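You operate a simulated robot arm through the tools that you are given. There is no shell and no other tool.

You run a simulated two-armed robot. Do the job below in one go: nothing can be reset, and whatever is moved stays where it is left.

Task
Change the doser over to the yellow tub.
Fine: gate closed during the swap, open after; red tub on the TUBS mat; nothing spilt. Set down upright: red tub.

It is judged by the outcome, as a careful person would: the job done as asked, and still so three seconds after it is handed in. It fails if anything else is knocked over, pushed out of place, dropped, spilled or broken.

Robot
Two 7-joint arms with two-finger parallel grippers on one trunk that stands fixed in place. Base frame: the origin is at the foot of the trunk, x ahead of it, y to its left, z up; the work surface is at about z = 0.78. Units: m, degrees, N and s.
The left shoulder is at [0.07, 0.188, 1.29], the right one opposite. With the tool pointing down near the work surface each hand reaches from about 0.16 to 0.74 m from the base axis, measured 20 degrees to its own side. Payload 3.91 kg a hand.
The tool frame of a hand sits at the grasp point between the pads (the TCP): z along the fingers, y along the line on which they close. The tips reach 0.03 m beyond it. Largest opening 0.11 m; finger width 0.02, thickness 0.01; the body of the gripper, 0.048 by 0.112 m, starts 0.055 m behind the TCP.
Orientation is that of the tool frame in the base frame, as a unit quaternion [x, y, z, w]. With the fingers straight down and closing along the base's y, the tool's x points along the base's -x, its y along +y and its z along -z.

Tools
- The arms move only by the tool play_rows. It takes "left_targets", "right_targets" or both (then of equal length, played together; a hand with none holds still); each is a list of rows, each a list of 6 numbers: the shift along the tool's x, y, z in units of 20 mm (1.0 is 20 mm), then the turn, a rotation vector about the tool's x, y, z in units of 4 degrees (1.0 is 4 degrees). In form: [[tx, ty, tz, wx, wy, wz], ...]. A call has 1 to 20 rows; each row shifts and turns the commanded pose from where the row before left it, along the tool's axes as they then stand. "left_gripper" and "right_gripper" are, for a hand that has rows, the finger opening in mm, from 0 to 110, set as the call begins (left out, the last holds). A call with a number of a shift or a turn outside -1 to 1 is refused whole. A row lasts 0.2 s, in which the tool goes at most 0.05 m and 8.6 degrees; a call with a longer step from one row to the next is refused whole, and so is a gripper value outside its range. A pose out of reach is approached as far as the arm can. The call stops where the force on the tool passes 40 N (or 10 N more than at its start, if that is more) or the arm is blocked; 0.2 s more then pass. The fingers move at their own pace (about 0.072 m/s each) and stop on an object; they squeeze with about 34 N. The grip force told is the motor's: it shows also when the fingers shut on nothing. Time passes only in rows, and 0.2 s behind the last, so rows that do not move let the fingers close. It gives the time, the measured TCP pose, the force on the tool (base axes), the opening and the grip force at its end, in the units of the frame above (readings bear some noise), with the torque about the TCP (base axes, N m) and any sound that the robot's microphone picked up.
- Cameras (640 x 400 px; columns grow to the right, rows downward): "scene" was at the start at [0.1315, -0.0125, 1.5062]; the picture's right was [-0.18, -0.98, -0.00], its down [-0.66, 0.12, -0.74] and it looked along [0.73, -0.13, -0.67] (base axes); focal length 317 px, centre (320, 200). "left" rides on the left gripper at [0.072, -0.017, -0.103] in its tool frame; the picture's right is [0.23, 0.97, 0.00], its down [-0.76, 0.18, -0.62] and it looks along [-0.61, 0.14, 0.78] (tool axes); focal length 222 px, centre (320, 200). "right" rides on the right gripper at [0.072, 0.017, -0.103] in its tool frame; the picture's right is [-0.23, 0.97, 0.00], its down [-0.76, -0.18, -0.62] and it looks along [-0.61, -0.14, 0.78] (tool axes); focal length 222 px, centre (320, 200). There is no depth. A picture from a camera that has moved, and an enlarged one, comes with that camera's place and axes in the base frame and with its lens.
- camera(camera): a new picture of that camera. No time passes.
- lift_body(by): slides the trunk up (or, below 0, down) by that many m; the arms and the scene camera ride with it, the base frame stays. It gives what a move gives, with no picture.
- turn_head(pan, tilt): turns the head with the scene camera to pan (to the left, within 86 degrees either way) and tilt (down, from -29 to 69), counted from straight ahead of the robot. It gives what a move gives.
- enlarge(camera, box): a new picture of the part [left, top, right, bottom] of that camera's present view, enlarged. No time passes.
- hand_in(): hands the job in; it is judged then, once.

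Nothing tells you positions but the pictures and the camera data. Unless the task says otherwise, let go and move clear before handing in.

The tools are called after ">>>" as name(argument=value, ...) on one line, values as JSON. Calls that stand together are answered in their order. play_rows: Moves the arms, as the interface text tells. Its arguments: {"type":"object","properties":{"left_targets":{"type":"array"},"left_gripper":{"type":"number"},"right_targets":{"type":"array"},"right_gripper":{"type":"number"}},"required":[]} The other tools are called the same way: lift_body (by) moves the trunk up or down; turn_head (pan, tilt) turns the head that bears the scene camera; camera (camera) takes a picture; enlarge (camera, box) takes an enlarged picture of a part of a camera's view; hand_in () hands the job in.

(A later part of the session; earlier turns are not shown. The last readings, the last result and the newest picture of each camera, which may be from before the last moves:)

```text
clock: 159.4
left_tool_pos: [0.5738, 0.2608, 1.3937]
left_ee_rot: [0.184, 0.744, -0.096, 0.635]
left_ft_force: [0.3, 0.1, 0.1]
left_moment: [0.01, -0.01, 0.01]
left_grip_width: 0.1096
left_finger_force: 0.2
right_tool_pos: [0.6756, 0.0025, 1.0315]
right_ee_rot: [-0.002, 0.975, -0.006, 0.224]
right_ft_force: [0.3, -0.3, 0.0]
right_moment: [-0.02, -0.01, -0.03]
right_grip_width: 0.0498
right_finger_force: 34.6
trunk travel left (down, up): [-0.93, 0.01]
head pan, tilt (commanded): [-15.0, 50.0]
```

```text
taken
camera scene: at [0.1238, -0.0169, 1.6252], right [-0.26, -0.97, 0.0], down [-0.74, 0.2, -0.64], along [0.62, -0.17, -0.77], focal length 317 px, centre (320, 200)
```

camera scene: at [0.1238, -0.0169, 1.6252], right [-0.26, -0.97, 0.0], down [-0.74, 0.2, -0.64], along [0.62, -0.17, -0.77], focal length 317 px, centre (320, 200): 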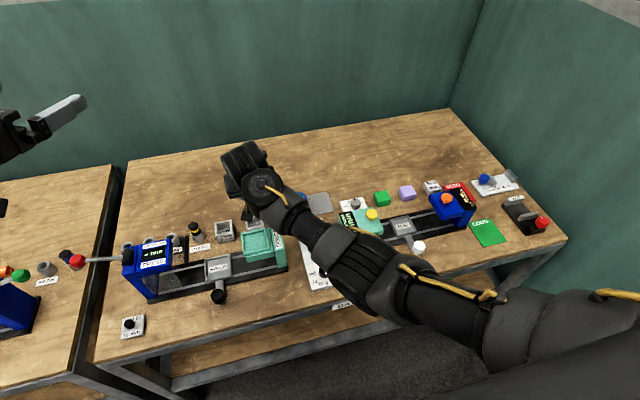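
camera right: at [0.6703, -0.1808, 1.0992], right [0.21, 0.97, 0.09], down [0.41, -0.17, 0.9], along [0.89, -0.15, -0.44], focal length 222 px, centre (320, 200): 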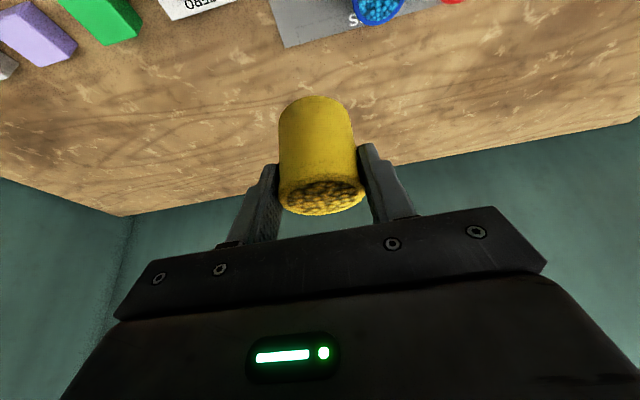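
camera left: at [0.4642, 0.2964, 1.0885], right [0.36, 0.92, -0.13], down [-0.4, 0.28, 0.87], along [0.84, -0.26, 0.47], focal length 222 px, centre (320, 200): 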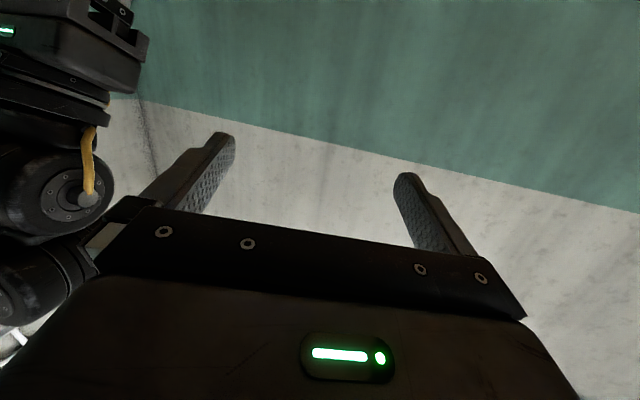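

No contact, posture is comfortable. I move the remaining few centimetres to above the pocket.

>>> play_rows(right_targets=[[0.79, 0.335, 0.03, 0, 0, 0], [0.79, 0.335, 0.03, 0, 0, 0], [0.79, 0.335, 0.03, 0, 0, 0], [0.79, 0.335, 0.03, 0, 0, 0], [0, 0, 0, 0, 0, 0]])

>>> turn_head(pan=0, tilt=50)

>>> camera(camera="scene")

>>> camera(camera="right")

```text
clock: 160.6
left_tool_pos: [0.5746, 0.2588, 1.3938]
left_ee_rot: [0.185, 0.744, -0.097, 0.635]
left_ft_force: [0.2, -0.3, -0.5]
left_moment: [0.03, 0.03, 0.01]
left_grip_width: 0.11
left_finger_force: 0.0
right_tool_pos: [0.6203, 0.0283, 1.0007]
right_ee_rot: [-0.001, 0.974, -0.006, 0.225]
right_ft_force: [-0.1, -0.6, -0.9]
right_moment: [-0.02, -0.01, 0.0]
right_grip_width: 0.0497
right_finger_force: 34.1
trunk travel left (down, up): [-0.93, 0.01]
head pan, tilt (commanded): [-15.0, 50.0]
```

```text
clock: 161.4
left_tool_pos: [0.5738, 0.2587, 1.3947]
left_ee_rot: [0.185, 0.744, -0.096, 0.635]
left_ft_force: [-0.4, -0.8, -0.6]
left_moment: [-0.01, -0.01, 0.01]
left_grip_width: 0.1101
left_finger_force: 0.0
right_tool_pos: [0.6193, 0.0278, 1.0012]
right_ee_rot: [0.0, 0.975, -0.006, 0.224]
right_ft_force: [0.4, 0.1, 0.0]
right_moment: [0.02, 0.0, -0.01]
right_grip_width: 0.0502
right_finger_force: 33.9
trunk travel left (down, up): [-0.93, 0.01]
head pan, tilt (commanded): [0.0, 50.0]
```

```text
taken
camera scene: at [0.1265, 0.0029, 1.6252], right [0.0, -1.0, 0.0], down [-0.77, 0.0, -0.64], along [0.64, 0.0, -0.77], focal length 317 px, centre (320, 200)
```

scene: 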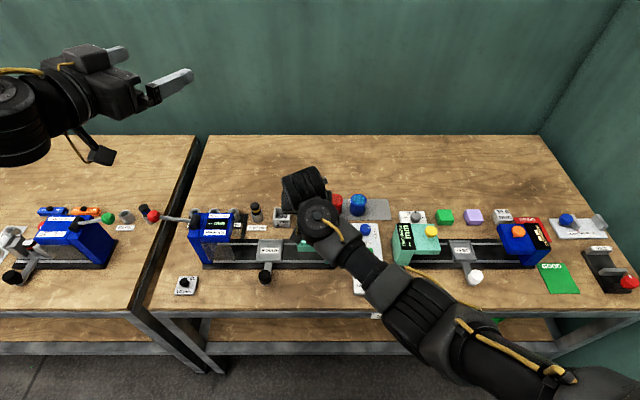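

```text
taken
camera right: at [0.5103, 0.0466, 1.0623], right [0.21, 0.97, 0.09], down [0.41, -0.17, 0.9], along [0.89, -0.15, -0.44], focal length 222 px, centre (320, 200)
```

right: 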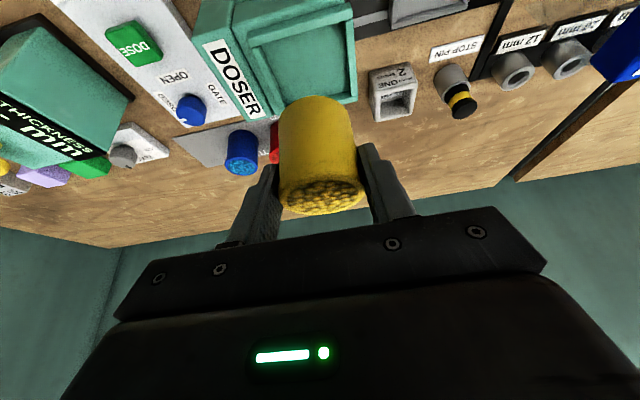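

The yellow tub is above the pocket. I nudge 1.5 mm in +y to match where the red one sat, lower to just above the pocket walls, and check alignment.

>>> play_rows(right_targets=[[0, 0.085, 0, 0, 0, 0], [0.218, 0, 0.45, 0, 0, 0], [0.218, 0, 0.45, 0, 0, 0], [0.218, 0, 0.45, 0, 0, 0], [0.15, 0, 0.31, 0, 0, 0], [0, 0, 0, 0, 0, 0]])

>>> enlarge(camera="right", box=[200, 0, 420, 240])

>>> turn_head(pan=10, tilt=48)

>>> camera(camera="scene")

```text
clock: 162.8
left_tool_pos: [0.5731, 0.2592, 1.3946]
left_ee_rot: [0.184, 0.744, -0.095, 0.635]
left_ft_force: [0.2, 0.0, -1.0]
left_moment: [-0.02, -0.02, 0.0]
left_grip_width: 0.1098
left_finger_force: 0.0
right_tool_pos: [0.6202, 0.0316, 0.9643]
right_ee_rot: [-0.001, 0.975, -0.006, 0.224]
right_ft_force: [-0.2, 0.1, -0.2]
right_moment: [-0.04, -0.03, 0.04]
right_grip_width: 0.0501
right_finger_force: 33.7
trunk travel left (down, up): [-0.93, 0.01]
head pan, tilt (commanded): [0.0, 50.0]
```

```text
1.67 times, centred on (310, 120) of right
camera zoom: at [0.5101, 0.0486, 1.0257], right [0.21, 0.97, 0.09], down [0.41, -0.17, 0.9], along [0.89, -0.15, -0.44], focal length 370 px, centre (337, 333)
```

zoom: 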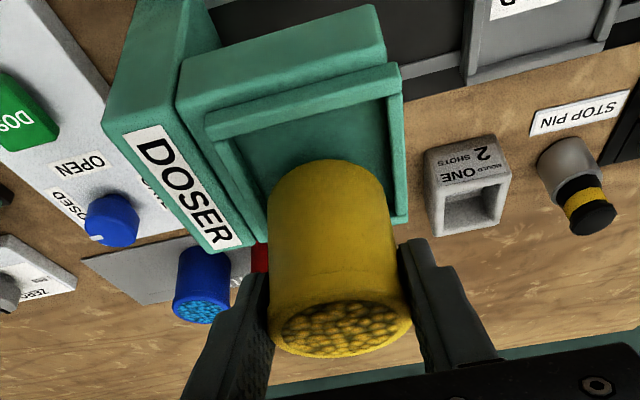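

```text
clock: 163.5
left_tool_pos: [0.5735, 0.2598, 1.3943]
left_ee_rot: [0.184, 0.744, -0.095, 0.635]
left_ft_force: [-0.4, -0.3, 0.1]
left_moment: [0.01, 0.02, 0.01]
left_grip_width: 0.1101
left_finger_force: 0.2
right_tool_pos: [0.6201, 0.03, 0.9656]
right_ee_rot: [-0.002, 0.975, -0.005, 0.224]
right_ft_force: [-0.5, -0.1, -0.8]
right_moment: [0.03, 0.0, 0.01]
right_grip_width: 0.0499
right_finger_force: 33.7
trunk travel left (down, up): [-0.93, 0.01]
head pan, tilt (commanded): [10.0, 48.0]
```

```text
taken
camera scene: at [0.127, 0.0167, 1.6279], right [0.17, -0.98, 0.0], down [-0.73, -0.13, -0.67], along [0.66, 0.12, -0.74], focal length 317 px, centre (320, 200)
```

scene: 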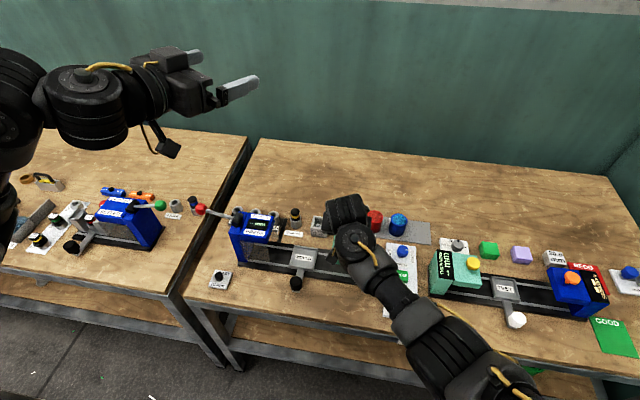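

Alignment matches the red tub's former position. I lower slowly into the pocket, checking force along the way.

>>> play_rows(right_targets=[[0.087, 0, 0.18, 0, 0, 0], [0.087, 0, 0.18, 0, 0, 0], [0.087, 0, 0.18, 0, 0, 0], [0.087, 0, 0.18, 0, 0, 0], [0, 0, 0, 0, 0, 0]])

>>> enlarge(camera="right", box=[200, 0, 420, 240])

```text
clock: 164.7
left_tool_pos: [0.5702, 0.2602, 1.3967]
left_ee_rot: [0.185, 0.743, -0.096, 0.636]
left_ft_force: [-0.2, -0.2, 0.6]
left_moment: [0.02, -0.03, 0.02]
left_grip_width: 0.1103
left_finger_force: 0.1
right_tool_pos: [0.6186, 0.0306, 0.9523]
right_ee_rot: [-0.001, 0.974, -0.005, 0.227]
right_ft_force: [-2.7, 1.5, 23.4]
right_moment: [0.36, -0.57, 0.05]
right_grip_width: 0.05
right_finger_force: 34.0
trunk travel left (down, up): [-0.93, 0.01]
head pan, tilt (commanded): [10.0, 48.0]
```

```text
1.67 times, centred on (310, 120) of right
camera zoom: at [0.5081, 0.0486, 1.0126], right [0.2, 0.97, 0.09], down [0.41, -0.17, 0.9], along [0.89, -0.15, -0.43], focal length 370 px, centre (337, 333)
```

zoom: 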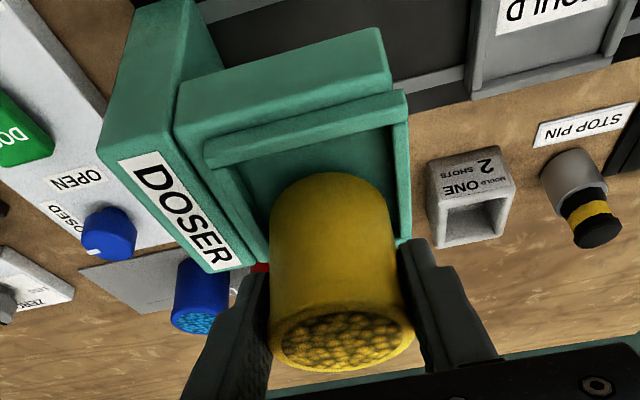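

The tub touched the rear wall of the pocket (23 N, contact felt on the far side). I back up 8 mm, shift 4 mm toward the robot and 1 mm to -y, and try again.

>>> play_rows(right_targets=[[-0.087, 0, -0.18, 0, 0, 0], [-0.087, 0, -0.18, 0, 0, 0], [0.18, -0.04, -0.087, 0, 0, 0], [0, 0, 0, 0, 0, 0]])

>>> enlarge(camera="right", box=[220, 20, 420, 220])

```text
clock: 165.7
left_tool_pos: [0.5738, 0.26, 1.3939]
left_ee_rot: [0.185, 0.744, -0.096, 0.635]
left_ft_force: [-0.3, 0.0, 0.2]
left_moment: [0.02, 0.0, -0.01]
left_grip_width: 0.1102
left_finger_force: 0.1
right_tool_pos: [0.6159, 0.0296, 0.9568]
right_ee_rot: [-0.001, 0.975, -0.006, 0.224]
right_ft_force: [0.6, 0.5, -1.1]
right_moment: [0.01, 0.01, -0.03]
right_grip_width: 0.0499
right_finger_force: 34.0
trunk travel left (down, up): [-0.93, 0.01]
head pan, tilt (commanded): [10.0, 48.0]
```

```text
2.00 times, centred on (320, 120) of right
camera zoom: at [0.5062, 0.0471, 1.0175], right [0.21, 0.97, 0.09], down [0.41, -0.17, 0.9], along [0.89, -0.15, -0.44], focal length 444 px, centre (320, 360)
```

zoom: 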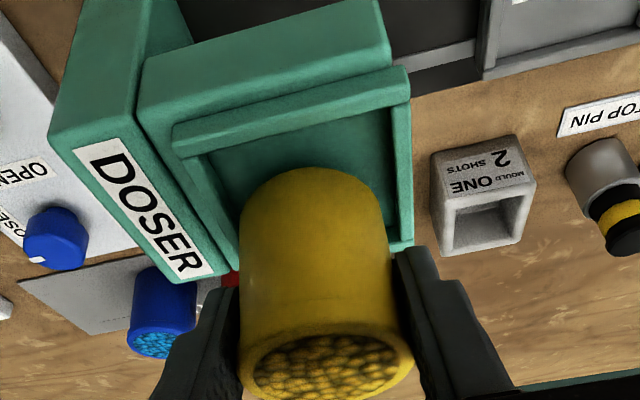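

Comparing with the red tub's pictures, the yellow one is held ~5 mm further forward in the fingers, so I need the hand ~2 mm further back. I shift, then lower in small steps again.

>>> play_rows(right_targets=[[0.09, 0, -0.044, 0, 0, 0], [0.065, 0, 0.135, 0, 0, 0], [0.065, 0, 0.135, 0, 0, 0], [0, 0, 0, 0, 0, 0]])

```text
clock: 166.7
left_tool_pos: [0.5744, 0.2601, 1.3935]
left_ee_rot: [0.184, 0.744, -0.095, 0.635]
left_ft_force: [0.4, -0.4, 0.1]
left_moment: [0.01, -0.01, 0.01]
left_grip_width: 0.1101
left_finger_force: 0.0
right_tool_pos: [0.6141, 0.0283, 0.9503]
right_ee_rot: [0.0, 0.975, -0.006, 0.223]
right_ft_force: [-0.9, 0.3, -1.6]
right_moment: [0.02, -0.02, 0.03]
right_grip_width: 0.0499
right_finger_force: 33.8
trunk travel left (down, up): [-0.93, 0.01]
head pan, tilt (commanded): [10.0, 48.0]
```

No contact now below the previous level, so the tub is entering the pocket. Continuing in 2 mm steps.

>>> play_rows(right_targets=[[0.044, 0, 0.09, 0, 0, 0], [0.044, 0, 0.09, 0, 0, 0], [0, 0, 0, 0, 0, 0]])

>>> enlarge(camera="right", box=[220, 20, 420, 220])

```text
clock: 167.5
left_tool_pos: [0.5727, 0.2626, 1.3947]
left_ee_rot: [0.183, 0.744, -0.096, 0.636]
left_ft_force: [0.9, 0.0, 0.1]
left_moment: [0.0, 0.02, 0.01]
left_grip_width: 0.1098
left_finger_force: 0.0
right_tool_pos: [0.6147, 0.028, 0.9465]
right_ee_rot: [-0.002, 0.974, -0.008, 0.225]
right_ft_force: [-1.8, 10.8, 0.1]
right_moment: [0.51, 0.09, 0.09]
right_grip_width: 0.0497
right_finger_force: 34.2
trunk travel left (down, up): [-0.93, 0.01]
head pan, tilt (commanded): [10.0, 48.0]
```

```text
2.00 times, centred on (320, 120) of right
camera zoom: at [0.5051, 0.0459, 1.0069], right [0.21, 0.97, 0.08], down [0.41, -0.16, 0.9], along [0.89, -0.15, -0.43], focal length 444 px, centre (320, 360)
```

zoom: 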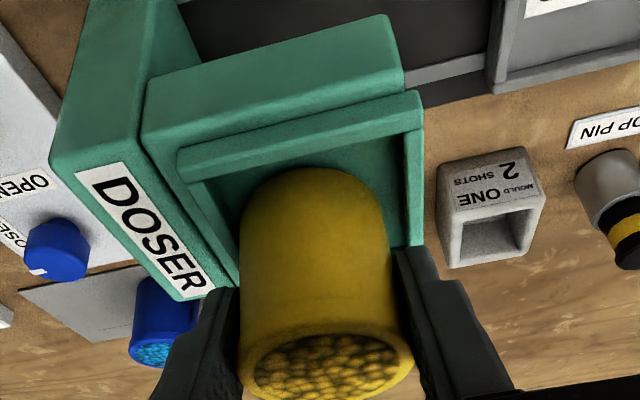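

The tub is inside now, lightly touching the -y wall (11 N sideways). I shift 2 mm toward +y to free it and continue lowering.

>>> play_rows(right_targets=[[0, 0.12, 0, 0, 0, 0], [0, 0, 0, 0, 0, 0]])

>>> play_rows(right_targets=[[0.022, 0, 0.045, 0, 0, 0], [0.022, 0, 0.045, 0, 0, 0], [0, 0, 0, 0, 0, 0]])

```text
clock: 168.1
left_tool_pos: [0.5721, 0.2633, 1.3942]
left_ee_rot: [0.184, 0.744, -0.096, 0.635]
left_ft_force: [-0.1, 1.0, -0.1]
left_moment: [0.01, 0.0, 0.0]
left_grip_width: 0.1099
left_finger_force: 0.1
right_tool_pos: [0.6148, 0.027, 0.9458]
right_ee_rot: [-0.001, 0.974, -0.012, 0.225]
right_ft_force: [-4.6, 17.8, 1.0]
right_moment: [0.88, 0.18, 0.1]
right_grip_width: 0.0494
right_finger_force: 33.6
trunk travel left (down, up): [-0.93, 0.01]
head pan, tilt (commanded): [10.0, 48.0]
```

```text
clock: 168.9
left_tool_pos: [0.5705, 0.2664, 1.3936]
left_ee_rot: [0.183, 0.743, -0.097, 0.637]
left_ft_force: [0.2, 0.3, -0.5]
left_moment: [-0.01, 0.02, 0.01]
left_grip_width: 0.11
left_finger_force: 0.1
right_tool_pos: [0.6151, 0.027, 0.944]
right_ee_rot: [-0.001, 0.974, -0.012, 0.226]
right_ft_force: [-12.9, 31.6, 3.1]
right_moment: [1.42, 0.65, 0.33]
right_grip_width: 0.0502
right_finger_force: 33.9
trunk travel left (down, up): [-0.93, 0.01]
head pan, tilt (commanded): [10.0, 48.0]
```

Side force is growing although I'm commanding away from it, so something else must be pushing the arm. I stop and look around before doing anything more.

>>> camera(camera="scene")

>>> turn_head(pan=-5, tilt=65)

>>> camera(camera="scene")

>>> camera(camera="right")

```text
taken
camera scene: at [0.1236, 0.0238, 1.6281], right [0.17, -0.98, 0.0], down [-0.73, -0.13, -0.67], along [0.66, 0.11, -0.74], focal length 317 px, centre (320, 200)
```

scene: 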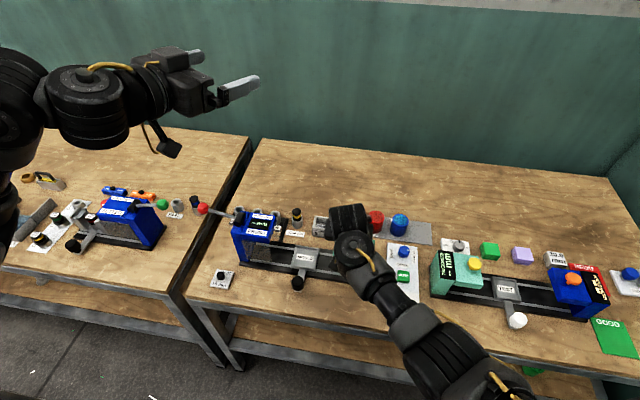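

```text
clock: 169.7
left_tool_pos: [0.5708, 0.2651, 1.3941]
left_ee_rot: [0.183, 0.743, -0.097, 0.636]
left_ft_force: [-0.6, 0.2, 0.0]
left_moment: [0.0, 0.02, 0.01]
left_grip_width: 0.1097
left_finger_force: 0.0
right_tool_pos: [0.615, 0.0272, 0.9453]
right_ee_rot: [0.0, 0.974, -0.014, 0.227]
right_ft_force: [-11.9, 30.1, 4.4]
right_moment: [1.41, 0.6, 0.26]
right_grip_width: 0.0501
right_finger_force: 34.1
trunk travel left (down, up): [-0.93, 0.01]
head pan, tilt (commanded): [-5.0, 65.0]
```

```text
taken
camera scene: at [0.1065, 0.005, 1.6074], right [-0.09, -1.0, 0.0], down [-0.9, 0.08, -0.43], along [0.42, -0.04, -0.9], focal length 317 px, centre (320, 200)
```

scene: 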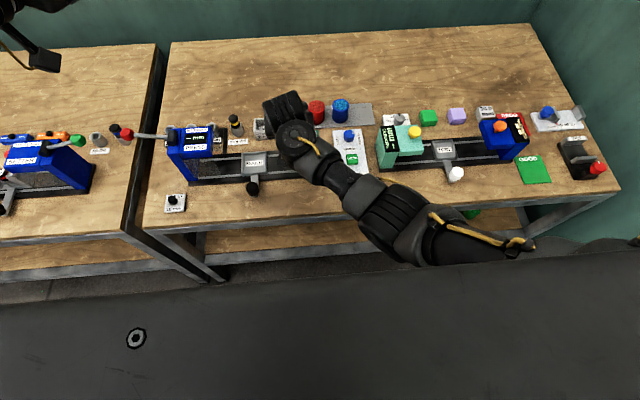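

```text
taken
camera right: at [0.5055, 0.0468, 1.0051], right [0.21, 0.97, 0.07], down [0.41, -0.16, 0.9], along [0.89, -0.16, -0.43], focal length 222 px, centre (320, 200)
```

right: 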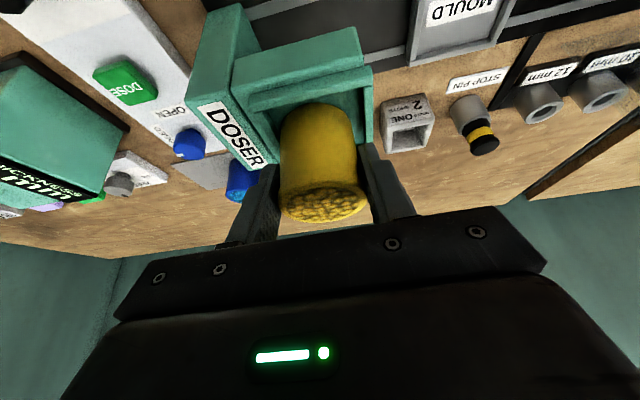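

The trunk itself has shifted by ~7 mm: my right upper arm is pressing against the trunk, pushing the hand to -y. So I lift the tub back out of the pocket gently, then turn the hand about the vertical so the elbow moves outward, and try again.

>>> play_rows(right_targets=[[-0.044, 0, -0.09, 0, 0, 0], [-0.044, 0, -0.09, 0, 0, 0], [-0.044, 0, -0.09, 0, 0, 0], [0, 0, 0, 0, 0, 0]])

```text
clock: 170.7
left_tool_pos: [0.574, 0.2652, 1.3926]
left_ee_rot: [0.183, 0.744, -0.097, 0.635]
left_ft_force: [-0.4, 0.0, 0.8]
left_moment: [0.0, 0.01, 0.0]
left_grip_width: 0.1102
left_finger_force: 0.0
right_tool_pos: [0.6172, 0.0251, 0.9481]
right_ee_rot: [0.001, 0.974, -0.014, 0.225]
right_ft_force: [-11.0, 24.2, -12.2]
right_moment: [1.3, 0.73, 0.16]
right_grip_width: 0.0513
right_finger_force: 33.7
trunk travel left (down, up): [-0.93, 0.01]
head pan, tilt (commanded): [-5.0, 65.0]
```

The grip width changed slightly, so the tub may be slipping in the fingers. I check before moving on.

>>> enlarge(camera="right", box=[220, 20, 420, 220])

>>> turn_head(pan=0, tilt=55)

>>> enlarge(camera="scene", box=[240, 120, 380, 240])

```text
2.00 times, centred on (320, 120) of right
camera zoom: at [0.5071, 0.0457, 1.0088], right [0.21, 0.97, 0.07], down [0.41, -0.16, 0.9], along [0.89, -0.16, -0.43], focal length 444 px, centre (320, 360)
```

zoom: 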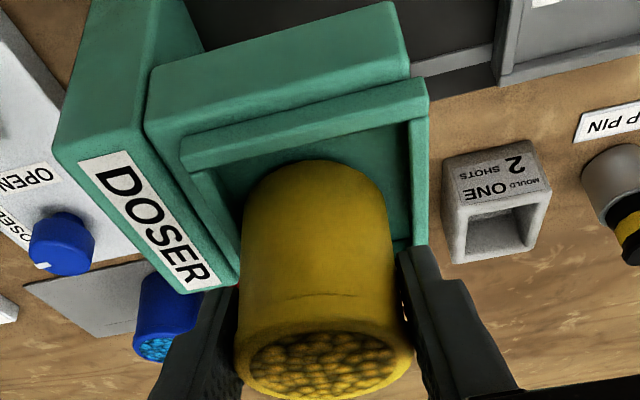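

```text
clock: 171.4
left_tool_pos: [0.5752, 0.2653, 1.3931]
left_ee_rot: [0.184, 0.744, -0.096, 0.635]
left_ft_force: [1.0, 0.5, 0.2]
left_moment: [-0.03, -0.03, 0.01]
left_grip_width: 0.1101
left_finger_force: 0.0
right_tool_pos: [0.6167, 0.0256, 0.9482]
right_ee_rot: [0.001, 0.974, -0.013, 0.226]
right_ft_force: [-7.6, 20.7, -8.3]
right_moment: [1.12, 0.52, 0.11]
right_grip_width: 0.0511
right_finger_force: 34.7
trunk travel left (down, up): [-0.93, 0.01]
head pan, tilt (commanded): [0.0, 55.0]
```

```text
3.33 times, centred on (310, 180) of scene
camera zoom: at [0.1212, 0.0083, 1.6187], right [0.0, -1.0, 0.0], down [-0.82, 0.0, -0.57], along [0.57, 0.0, -0.82], focal length 1056 px, centre (353, 267)
```

zoom: 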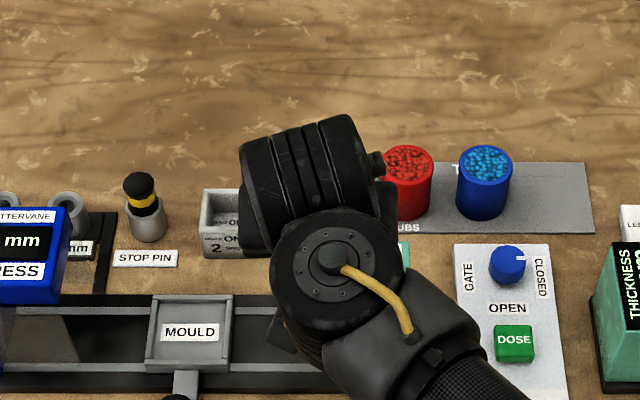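

The tub is still held, only slightly tilted by the side load. I keep lifting to clear the pocket walls.

>>> play_rows(right_targets=[[-0.066, 0, -0.135, 0, 0, 0], [-0.066, 0, -0.135, 0, 0, 0], [-0.066, 0, -0.135, 0, 0, 0], [0, 0, 0, 0, 0, 0]])

>>> enlarge(camera="right", box=[220, 20, 420, 220])

```text
clock: 172.4
left_tool_pos: [0.5735, 0.2614, 1.3932]
left_ee_rot: [0.182, 0.744, -0.094, 0.636]
left_ft_force: [0.6, -0.7, -0.4]
left_moment: [-0.04, -0.01, 0.0]
left_grip_width: 0.1102
left_finger_force: 0.0
right_tool_pos: [0.6155, 0.0247, 0.9568]
right_ee_rot: [0.002, 0.975, -0.012, 0.224]
right_ft_force: [0.2, 0.4, -0.5]
right_moment: [-0.03, 0.0, 0.04]
right_grip_width: 0.0493
right_finger_force: 33.4
trunk travel left (down, up): [-0.93, 0.01]
head pan, tilt (commanded): [0.0, 55.0]
```

```text
2.00 times, centred on (320, 120) of right
camera zoom: at [0.5062, 0.0444, 1.0179], right [0.21, 0.97, 0.08], down [0.41, -0.16, 0.9], along [0.89, -0.16, -0.44], focal length 444 px, centre (320, 360)
```

zoom: 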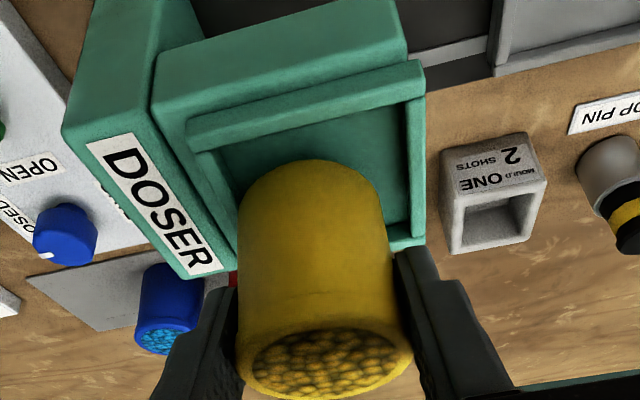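

Free again, tub intact. I lift to z ≈ 1.0 and turn the hand 40° counter-clockwise about the vertical (tub stays upright) so that the wrist and elbow move outward, away from the trunk.

>>> play_rows(right_targets=[[-0.327, 0, -0.675, 0, 0, 0], [-0.327, 0, -0.675, 0, 0, 0], [-0.327, 0, -0.675, 0, 0, 0], [0, 0, 0, -0.436, -0.012, -0.9], [0, 0, 0, -0.436, -0.012, -0.9], [0, 0, 0, -0.436, -0.012, -0.9], [0, 0, 0, -0.436, -0.012, -0.9], [0, 0, 0, -0.436, -0.012, -0.9], [0, 0, 0, 0, 0, 0]])

>>> camera(camera="scene")

>>> camera(camera="right")

```text
clock: 174.4
left_tool_pos: [0.5729, 0.2596, 1.3949]
left_ee_rot: [0.184, 0.744, -0.096, 0.636]
left_ft_force: [-0.1, 0.4, -0.4]
left_moment: [0.03, -0.02, 0.01]
left_grip_width: 0.1098
left_finger_force: 0.1
right_tool_pos: [0.6143, 0.0276, 1.0029]
right_ee_rot: [-0.169, 0.96, 0.029, 0.221]
right_ft_force: [0.4, -0.1, -0.9]
right_moment: [-0.02, 0.02, -0.01]
right_grip_width: 0.0498
right_finger_force: 33.9
trunk travel left (down, up): [-0.93, 0.01]
head pan, tilt (commanded): [0.0, 55.0]
```

```text
taken
camera scene: at [0.1216, 0.0037, 1.6187], right [0.0, -1.0, 0.0], down [-0.82, 0.0, -0.57], along [0.57, 0.0, -0.82], focal length 317 px, centre (320, 200)
```

scene: 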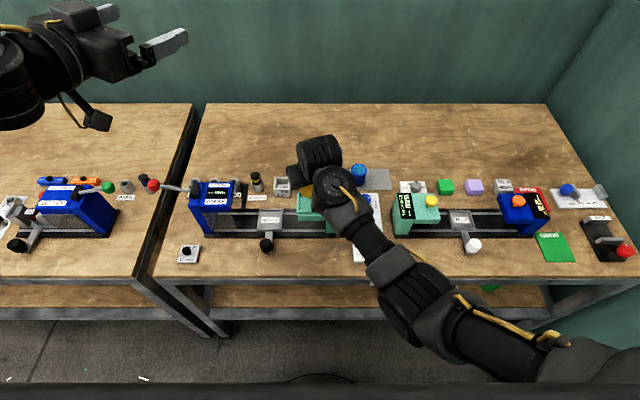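

```text
taken
camera right: at [0.5053, 0.0083, 1.0642], right [-0.14, 0.99, 0.08], down [0.44, -0.01, 0.9], along [0.89, 0.16, -0.44], focal length 222 px, centre (320, 200)
```

right: 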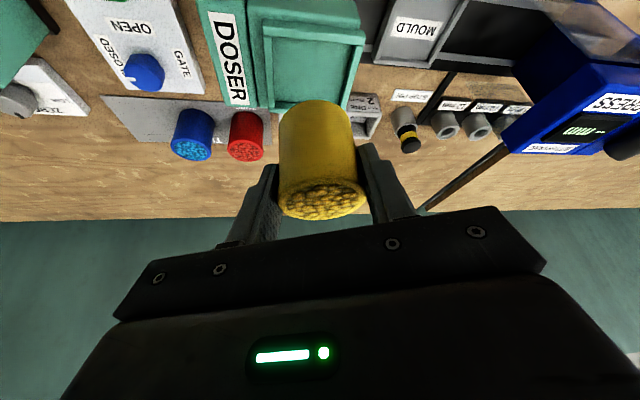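

The elbow moves out and nothing presses now. A mid trunk height will keep the upper arm off the trunk: I raise the hand 9 cm, turn another 18°, then lower the trunk 9 cm.

>>> play_rows(right_targets=[[-0.326, -0.014, -0.675, 0, 0, 0], [-0.326, -0.014, -0.675, 0, 0, 0], [-0.326, -0.014, -0.675, 0, 0, 0], [-0.326, -0.014, -0.675, 0, 0, 0], [-0.326, -0.014, -0.675, 0, 0, 0], [-0.326, -0.014, -0.675, 0, 0, 0], [0, 0, 0, -0.434, -0.015, -0.9], [0, 0, 0, -0.434, -0.015, -0.9], [0, 0, 0, -0.434, -0.015, -0.9], [0, 0, 0, -0.434, -0.015, -0.9], [0, 0, 0, 0, 0, 0]])

>>> camera(camera="scene")

```text
clock: 177.0
left_tool_pos: [0.5739, 0.2592, 1.3943]
left_ee_rot: [0.185, 0.744, -0.096, 0.635]
left_ft_force: [0.1, 0.1, 0.2]
left_moment: [0.01, -0.02, 0.03]
left_grip_width: 0.1101
left_finger_force: 0.0
right_tool_pos: [0.6226, -0.0008, 1.083]
right_ee_rot: [-0.293, 0.932, 0.038, 0.211]
right_ft_force: [0.0, -1.2, -0.8]
right_moment: [0.0, -0.01, -0.01]
right_grip_width: 0.0496
right_finger_force: 33.3
trunk travel left (down, up): [-0.93, 0.01]
head pan, tilt (commanded): [0.0, 55.0]
stopped in row 11 (right hand): the arm was blocked; the commanded pose is now the measured one
```

```text
taken
camera scene: at [0.1215, 0.0036, 1.6187], right [0.0, -1.0, 0.0], down [-0.82, 0.0, -0.57], along [0.57, 0.0, -0.82], focal length 317 px, centre (320, 200)
```

scene: 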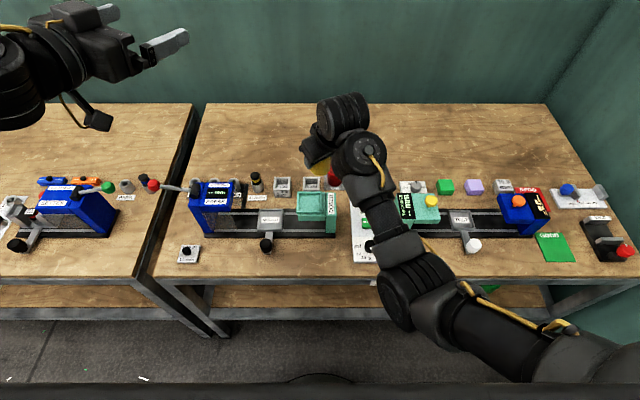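

The arm reports being blocked. I zoom in on the right arm to see where it touches.

>>> enlarge(camera="scene", box=[280, 70, 500, 400])

>>> turn_head(pan=-35, tilt=55)

>>> camera(camera="scene")

>>> camera(camera="right")

```text
1.21 times, centred on (390, 235) of scene
camera zoom: at [0.1215, 0.0036, 1.6187], right [0.0, -1.0, 0.0], down [-0.82, 0.0, -0.57], along [0.57, 0.0, -0.82], focal length 384 px, centre (235, 158)
```

zoom: 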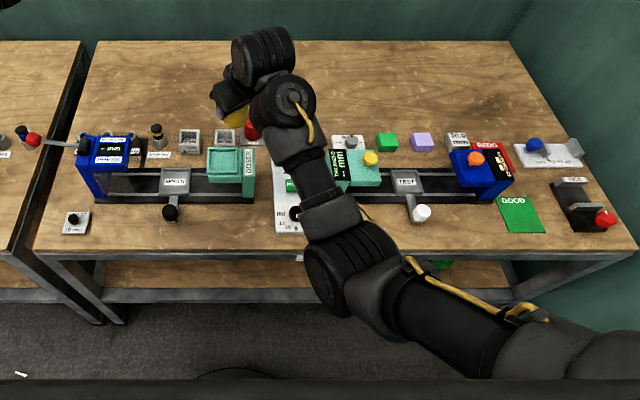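

```text
clock: 178.0
left_tool_pos: [0.5735, 0.2592, 1.3951]
left_ee_rot: [0.185, 0.744, -0.096, 0.635]
left_ft_force: [-0.1, 0.3, 0.1]
left_moment: [-0.03, 0.03, -0.02]
left_grip_width: 0.1101
left_finger_force: 0.1
right_tool_pos: [0.6215, -0.0007, 1.082]
right_ee_rot: [-0.295, 0.931, 0.039, 0.211]
right_ft_force: [0.3, 0.1, -0.8]
right_moment: [-0.01, 0.0, -0.03]
right_grip_width: 0.0498
right_finger_force: 34.2
trunk travel left (down, up): [-0.93, 0.01]
head pan, tilt (commanded): [-35.0, 55.0]
```

```text
taken
camera scene: at [0.1084, -0.0374, 1.6187], right [-0.57, -0.82, 0.0], down [-0.67, 0.47, -0.57], along [0.47, -0.33, -0.82], focal length 317 px, centre (320, 200)
```

scene: 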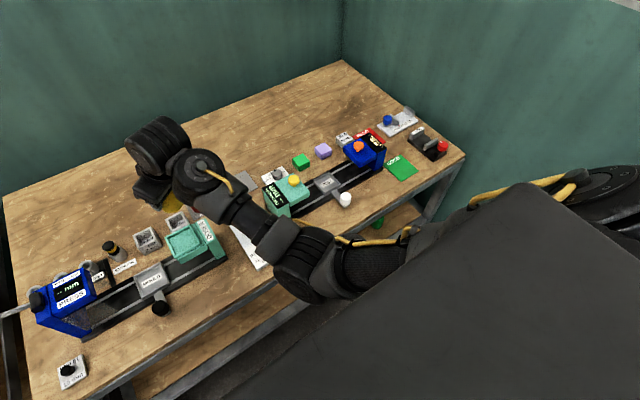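

```text
taken
camera right: at [0.5214, -0.0443, 1.1459], right [-0.38, 0.92, 0.04], down [0.43, 0.14, 0.89], along [0.82, 0.36, -0.45], focal length 222 px, centre (320, 200)
```

right: 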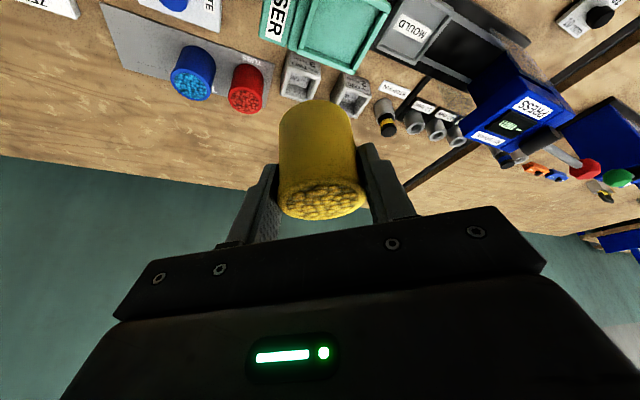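

The upper arm is against the trunk because the elbow hangs low and inward. Turning the hand further so it points left will put the wrist and elbow forward and outward. I correct the small lean and continue the vertical turn to about 76°, in free air.

>>> play_rows(right_targets=[[0, 0, 0, -0.52, -0.25, 0.25], [0, 0, 0, -0.436, 0, -0.9], [0, 0, 0, -0.436, 0, -0.9], [0, 0, 0, -0.436, 0, -0.9], [0, 0, 0, -0.436, 0, -0.9], [0, 0, 0, 0, 0, 0]])

```text
clock: 179.6
left_tool_pos: [0.5749, 0.2589, 1.3945]
left_ee_rot: [0.185, 0.744, -0.095, 0.635]
left_ft_force: [0.1, 0.4, 0.1]
left_moment: [0.0, 0.0, 0.05]
left_grip_width: 0.1099
left_finger_force: 0.2
right_tool_pos: [0.6365, -0.0632, 1.0623]
right_ee_rot: [-0.401, 0.896, 0.044, 0.185]
right_ft_force: [-0.4, 0.7, -1.4]
right_moment: [0.04, 0.0, -0.01]
right_grip_width: 0.0496
right_finger_force: 33.9
trunk travel left (down, up): [-0.93, 0.01]
head pan, tilt (commanded): [-35.0, 55.0]
stopped in row 6 (right hand): the arm was blocked; the commanded pose is now the measured one
```

That made it worse: counter-clockwise turning drives the elbow inward. I go the other way — turn the hand clockwise in free air, which should swing the elbow outward — and look.

>>> play_rows(right_targets=[[0, 0, 0, 0.4, 0, 0.92], [0, 0, 0, 0.4, 0, 0.92], [0, 0, 0, 0.4, 0, 0.92], [0, 0, 0, 0.4, 0, 0.92], [0, 0, 0, 0.4, 0, 0.92], [0, 0, 0, 0.4, 0, 0.92], [0, 0, 0, 0, 0, 0]])

>>> camera(camera="scene")

>>> camera(camera="right")

```text
clock: 181.2
left_tool_pos: [0.5738, 0.2596, 1.3936]
left_ee_rot: [0.184, 0.744, -0.096, 0.635]
left_ft_force: [-0.1, 0.9, 0.5]
left_moment: [0.0, -0.02, 0.01]
left_grip_width: 0.11
left_finger_force: 0.0
right_tool_pos: [0.6345, -0.061, 1.0642]
right_ee_rot: [-0.204, 0.957, 0.004, 0.206]
right_ft_force: [1.0, -0.3, -0.8]
right_moment: [0.03, 0.01, -0.05]
right_grip_width: 0.0497
right_finger_force: 33.3
trunk travel left (down, up): [-0.93, 0.01]
head pan, tilt (commanded): [-35.0, 55.0]
```

```text
taken
camera scene: at [0.1084, -0.0376, 1.6187], right [-0.57, -0.82, 0.0], down [-0.67, 0.47, -0.57], along [0.47, -0.33, -0.82], focal length 317 px, centre (320, 200)
```

scene: 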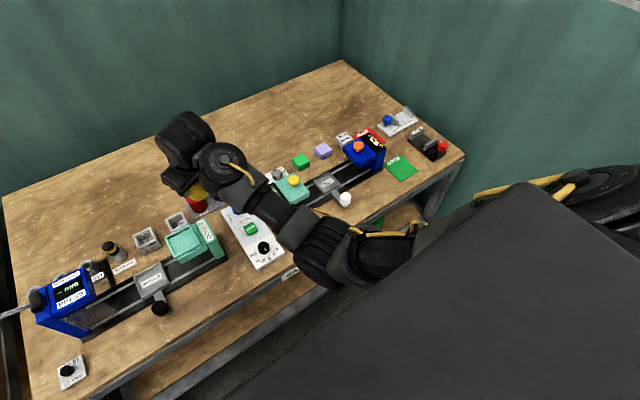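

```text
taken
camera right: at [0.5279, -0.083, 1.1284], right [-0.19, 0.98, 0.02], down [0.46, 0.08, 0.89], along [0.87, 0.18, -0.46], focal length 222 px, centre (320, 200)
```

right: 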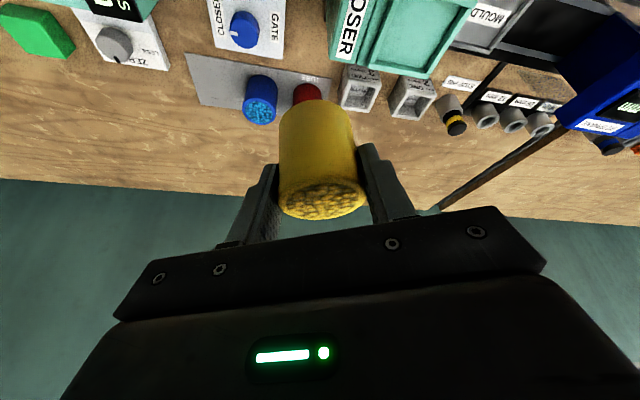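

Unblocked, and the elbow moved outward. I level the tub (about 4° lean) and keep turning clockwise a bit more while watching the elbow.

>>> play_rows(right_targets=[[0, 0, 0, -0.42, -0.25, 0.2], [0, 0, 0, -0.42, -0.25, 0.2], [0, 0, 0, 0.43, 0, 0.9], [0, 0, 0, 0.43, 0, 0.9], [0, 0, 0, 0.43, 0, 0.9], [0, 0, 0, 0.43, 0, 0.9], [0, 0, 0, 0.43, 0, 0.9], [0, 0, 0, 0.43, 0, 0.9], [0, 0, 0, 0.43, 0, 0.9], [0, 0, 0, 0, 0, 0]])

>>> camera(camera="scene")

```text
clock: 183.4
left_tool_pos: [0.5735, 0.2583, 1.3948]
left_ee_rot: [0.184, 0.744, -0.095, 0.635]
left_ft_force: [-0.4, -0.2, -0.1]
left_moment: [0.0, 0.01, 0.01]
left_grip_width: 0.1102
left_finger_force: 0.1
right_tool_pos: [0.6346, -0.0618, 1.0643]
right_ee_rot: [0.04, 0.974, -0.014, 0.222]
right_ft_force: [-0.2, 0.6, -0.7]
right_moment: [-0.01, 0.0, -0.02]
right_grip_width: 0.0498
right_finger_force: 33.6
trunk travel left (down, up): [-0.93, 0.01]
head pan, tilt (commanded): [-35.0, 55.0]
```

```text
taken
camera scene: at [0.1084, -0.0378, 1.6187], right [-0.57, -0.82, 0.0], down [-0.67, 0.47, -0.57], along [0.47, -0.33, -0.82], focal length 317 px, centre (320, 200)
```

scene: 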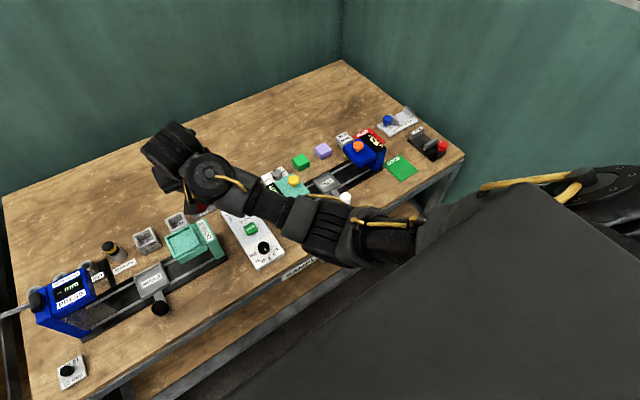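

The tub is upright again and the elbow keeps rising outward. I continue another 28° clockwise.

>>> play_rows(right_targets=[[0, 0, 0, 0.436, 0.01, 0.9], [0, 0, 0, 0.436, 0.01, 0.9], [0, 0, 0, 0.436, 0.01, 0.9], [0, 0, 0, 0.436, 0.01, 0.9], [0, 0, 0, 0.436, 0.01, 0.9], [0, 0, 0, 0.436, 0.01, 0.9], [0, 0, 0, 0.436, 0.01, 0.9], [0, 0, 0, 0, 0, 0]])

>>> camera(camera="scene")

```text
clock: 185.2
left_tool_pos: [0.5738, 0.2591, 1.3942]
left_ee_rot: [0.184, 0.744, -0.095, 0.635]
left_ft_force: [0.8, 0.1, 0.2]
left_moment: [0.01, -0.01, 0.0]
left_grip_width: 0.1097
left_finger_force: 0.1
right_tool_pos: [0.6345, -0.0615, 1.0632]
right_ee_rot: [0.274, 0.936, -0.068, 0.212]
right_ft_force: [1.0, 1.3, -0.3]
right_moment: [0.02, 0.0, 0.01]
right_grip_width: 0.0497
right_finger_force: 34.0
trunk travel left (down, up): [-0.93, 0.01]
head pan, tilt (commanded): [-35.0, 55.0]
```

```text
taken
camera scene: at [0.1084, -0.0379, 1.6187], right [-0.57, -0.82, 0.0], down [-0.67, 0.47, -0.57], along [0.47, -0.33, -0.82], focal length 317 px, centre (320, 200)
```

scene: 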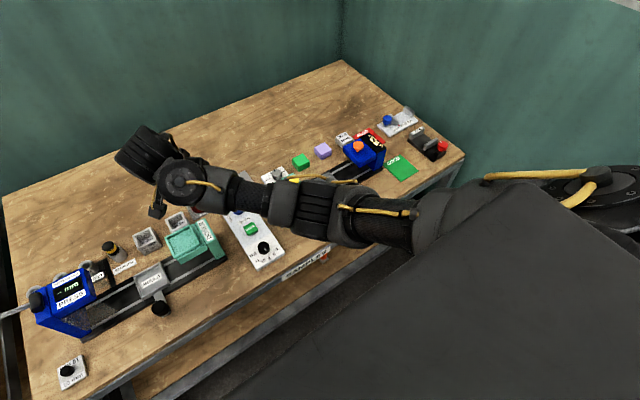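

Clockwise turning lifts the elbow nicely: the upper arm is now well clear of the trunk, and the tub is upright. Keeping this orientation (pointing 34° right), I move toward the pocket in two halves, checking tracking.

>>> play_rows(right_targets=[[0.5675, 0.4325, 0.209, 0, 0, 0], [0.5675, 0.4325, 0.209, 0, 0, 0], [0.5675, 0.4325, 0.209, 0, 0, 0], [0.5675, 0.4325, 0.209, 0, 0, 0], [0, 0, 0, 0, 0, 0]])

>>> camera(camera="scene")

```text
clock: 186.4
left_tool_pos: [0.5739, 0.2586, 1.3945]
left_ee_rot: [0.184, 0.744, -0.096, 0.635]
left_ft_force: [-0.1, -0.6, 0.0]
left_moment: [0.01, 0.01, -0.02]
left_grip_width: 0.1096
left_finger_force: 0.1
right_tool_pos: [0.6258, -0.0145, 1.0296]
right_ee_rot: [0.273, 0.936, -0.067, 0.211]
right_ft_force: [-0.2, 0.5, -0.5]
right_moment: [-0.02, -0.02, 0.0]
right_grip_width: 0.0498
right_finger_force: 33.6
trunk travel left (down, up): [-0.93, 0.01]
head pan, tilt (commanded): [-35.0, 55.0]
```

```text
taken
camera scene: at [0.1085, -0.0379, 1.6187], right [-0.57, -0.82, 0.0], down [-0.67, 0.47, -0.57], along [0.47, -0.33, -0.82], focal length 317 px, centre (320, 200)
```

scene: 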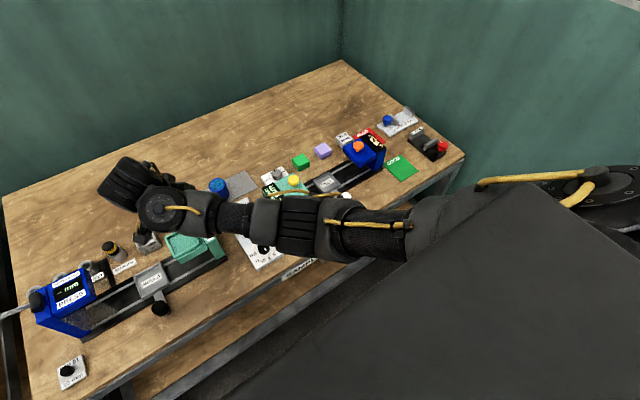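

Tracking is exact, no pressure. Second half to above the pocket.

>>> play_rows(right_targets=[[0.5675, 0.4325, 0.209, 0, 0, 0], [0.5675, 0.4325, 0.209, 0, 0, 0], [0.5675, 0.4325, 0.209, 0, 0, 0], [0.5675, 0.4325, 0.209, 0, 0, 0], [0, 0, 0, 0, 0, 0]])

>>> camera(camera="scene")

>>> camera(camera="right")

```text
clock: 187.6
left_tool_pos: [0.5744, 0.2591, 1.3947]
left_ee_rot: [0.185, 0.744, -0.096, 0.635]
left_ft_force: [-0.2, 0.8, -0.8]
left_moment: [0.02, -0.03, -0.03]
left_grip_width: 0.1099
left_finger_force: 0.0
right_tool_pos: [0.6147, 0.0318, 0.9931]
right_ee_rot: [0.273, 0.936, -0.068, 0.212]
right_ft_force: [0.5, -0.1, -1.2]
right_moment: [0.02, 0.01, -0.01]
right_grip_width: 0.0495
right_finger_force: 34.2
trunk travel left (down, up): [-0.93, 0.01]
head pan, tilt (commanded): [-35.0, 55.0]
```

```text
taken
camera scene: at [0.1086, -0.0379, 1.6187], right [-0.57, -0.82, 0.0], down [-0.67, 0.47, -0.57], along [0.47, -0.33, -0.82], focal length 317 px, centre (320, 200)
```

scene: 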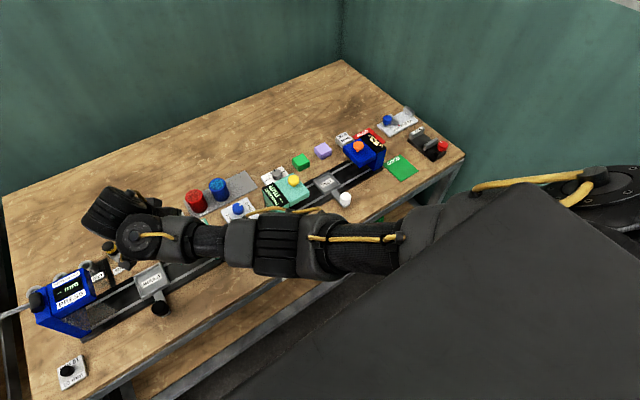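

```text
taken
camera right: at [0.5328, 0.1074, 1.0545], right [0.7, 0.71, 0.09], down [0.26, -0.37, 0.89], along [0.67, -0.6, -0.44], focal length 222 px, centre (320, 200)
```

right: 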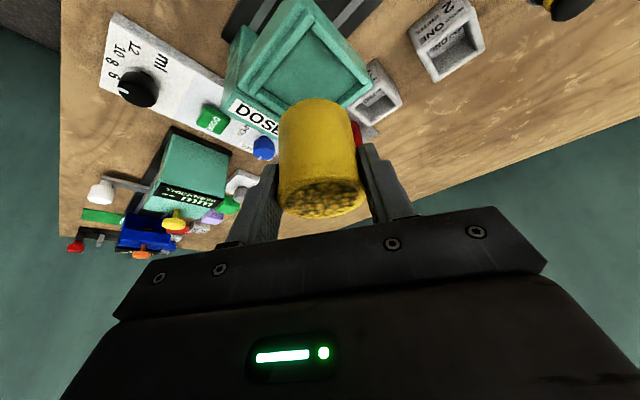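

I'm above the pocket with no loads and good posture. I zoom in to measure exactly where the tub sits relative to the pocket.

>>> enlarge(camera="right", box=[220, 0, 420, 230])

>>> turn_head(pan=5, tilt=52)

>>> enlarge(camera="scene", box=[240, 100, 400, 230])

```text
1.74 times, centred on (320, 115) of right
camera zoom: at [0.5328, 0.1074, 1.0545], right [0.7, 0.71, 0.09], down [0.26, -0.37, 0.89], along [0.67, -0.6, -0.44], focal length 386 px, centre (320, 348)
```

zoom: 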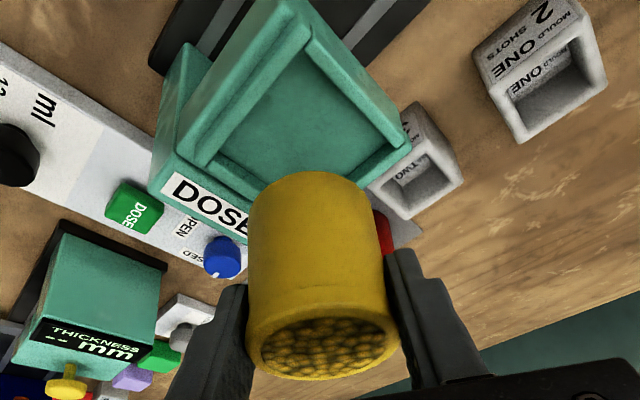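

```text
clock: 188.7
left_tool_pos: [0.5735, 0.2603, 1.3944]
left_ee_rot: [0.185, 0.744, -0.096, 0.635]
left_ft_force: [0.0, 0.1, 0.0]
left_moment: [-0.04, 0.0, 0.01]
left_grip_width: 0.1101
left_finger_force: 0.0
right_tool_pos: [0.6153, 0.0321, 0.9937]
right_ee_rot: [0.273, 0.936, -0.067, 0.211]
right_ft_force: [-0.1, -1.2, -0.6]
right_moment: [0.0, 0.03, 0.02]
right_grip_width: 0.0495
right_finger_force: 34.1
trunk travel left (down, up): [-0.93, 0.01]
head pan, tilt (commanded): [5.0, 52.0]
```

```text
3.08 times, centred on (320, 165) of scene
camera zoom: at [0.1242, 0.0103, 1.6225], right [0.09, -1.0, 0.0], down [-0.79, -0.07, -0.62], along [0.61, 0.05, -0.79], focal length 975 px, centre (320, 308)
```

zoom: 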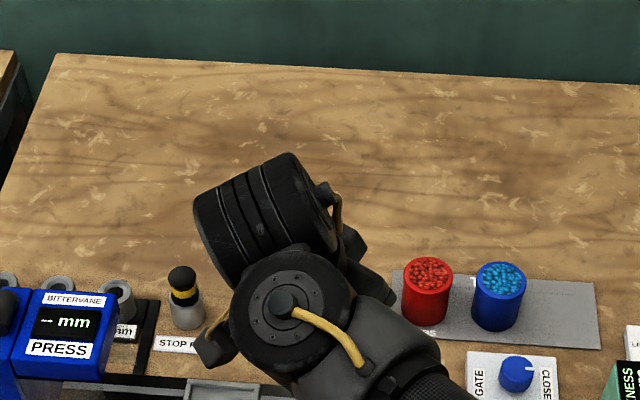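

The tub's centre is at ≈ (0.6195, 0.031) and the pocket's inner centre ≈ (0.621, 0.028). I shift 1.5 mm to -y and lower to just above the walls.

>>> play_rows(right_targets=[[-0.055, -0.05, 0.03, 0, 0, 0], [0.192, 0.005, 0.4, 0, 0, 0], [0.192, 0.005, 0.4, 0, 0, 0], [0.192, 0.005, 0.4, 0, 0, 0], [0.192, 0.005, 0.4, 0, 0, 0], [0, 0, 0, 0, 0, 0]])

>>> enlarge(camera="right", box=[220, 0, 420, 230])

```text
clock: 190.1
left_tool_pos: [0.5728, 0.2592, 1.3943]
left_ee_rot: [0.185, 0.744, -0.095, 0.635]
left_ft_force: [0.3, -0.5, -0.1]
left_moment: [0.02, -0.03, 0.0]
left_grip_width: 0.1103
left_finger_force: 0.1
right_tool_pos: [0.619, 0.0193, 0.9568]
right_ee_rot: [0.277, 0.934, -0.075, 0.214]
right_ft_force: [-0.9, 1.8, 5.1]
right_moment: [-0.1, 0.21, -0.05]
right_grip_width: 0.0495
right_finger_force: 34.0
trunk travel left (down, up): [-0.93, 0.01]
head pan, tilt (commanded): [5.0, 52.0]
```

```text
1.74 times, centred on (320, 115) of right
camera zoom: at [0.537, 0.0964, 1.0162], right [0.71, 0.7, 0.08], down [0.25, -0.36, 0.9], along [0.66, -0.61, -0.43], focal length 386 px, centre (320, 348)
```

zoom: 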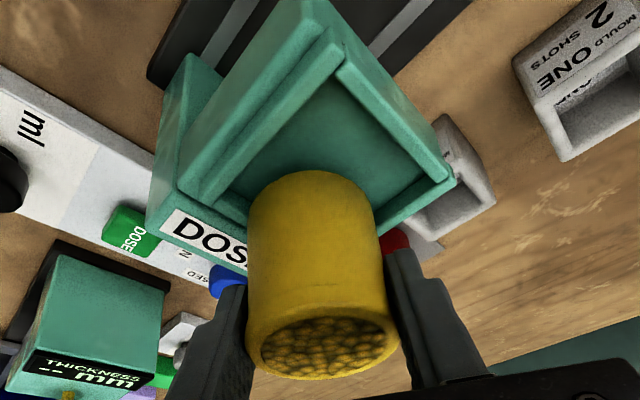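

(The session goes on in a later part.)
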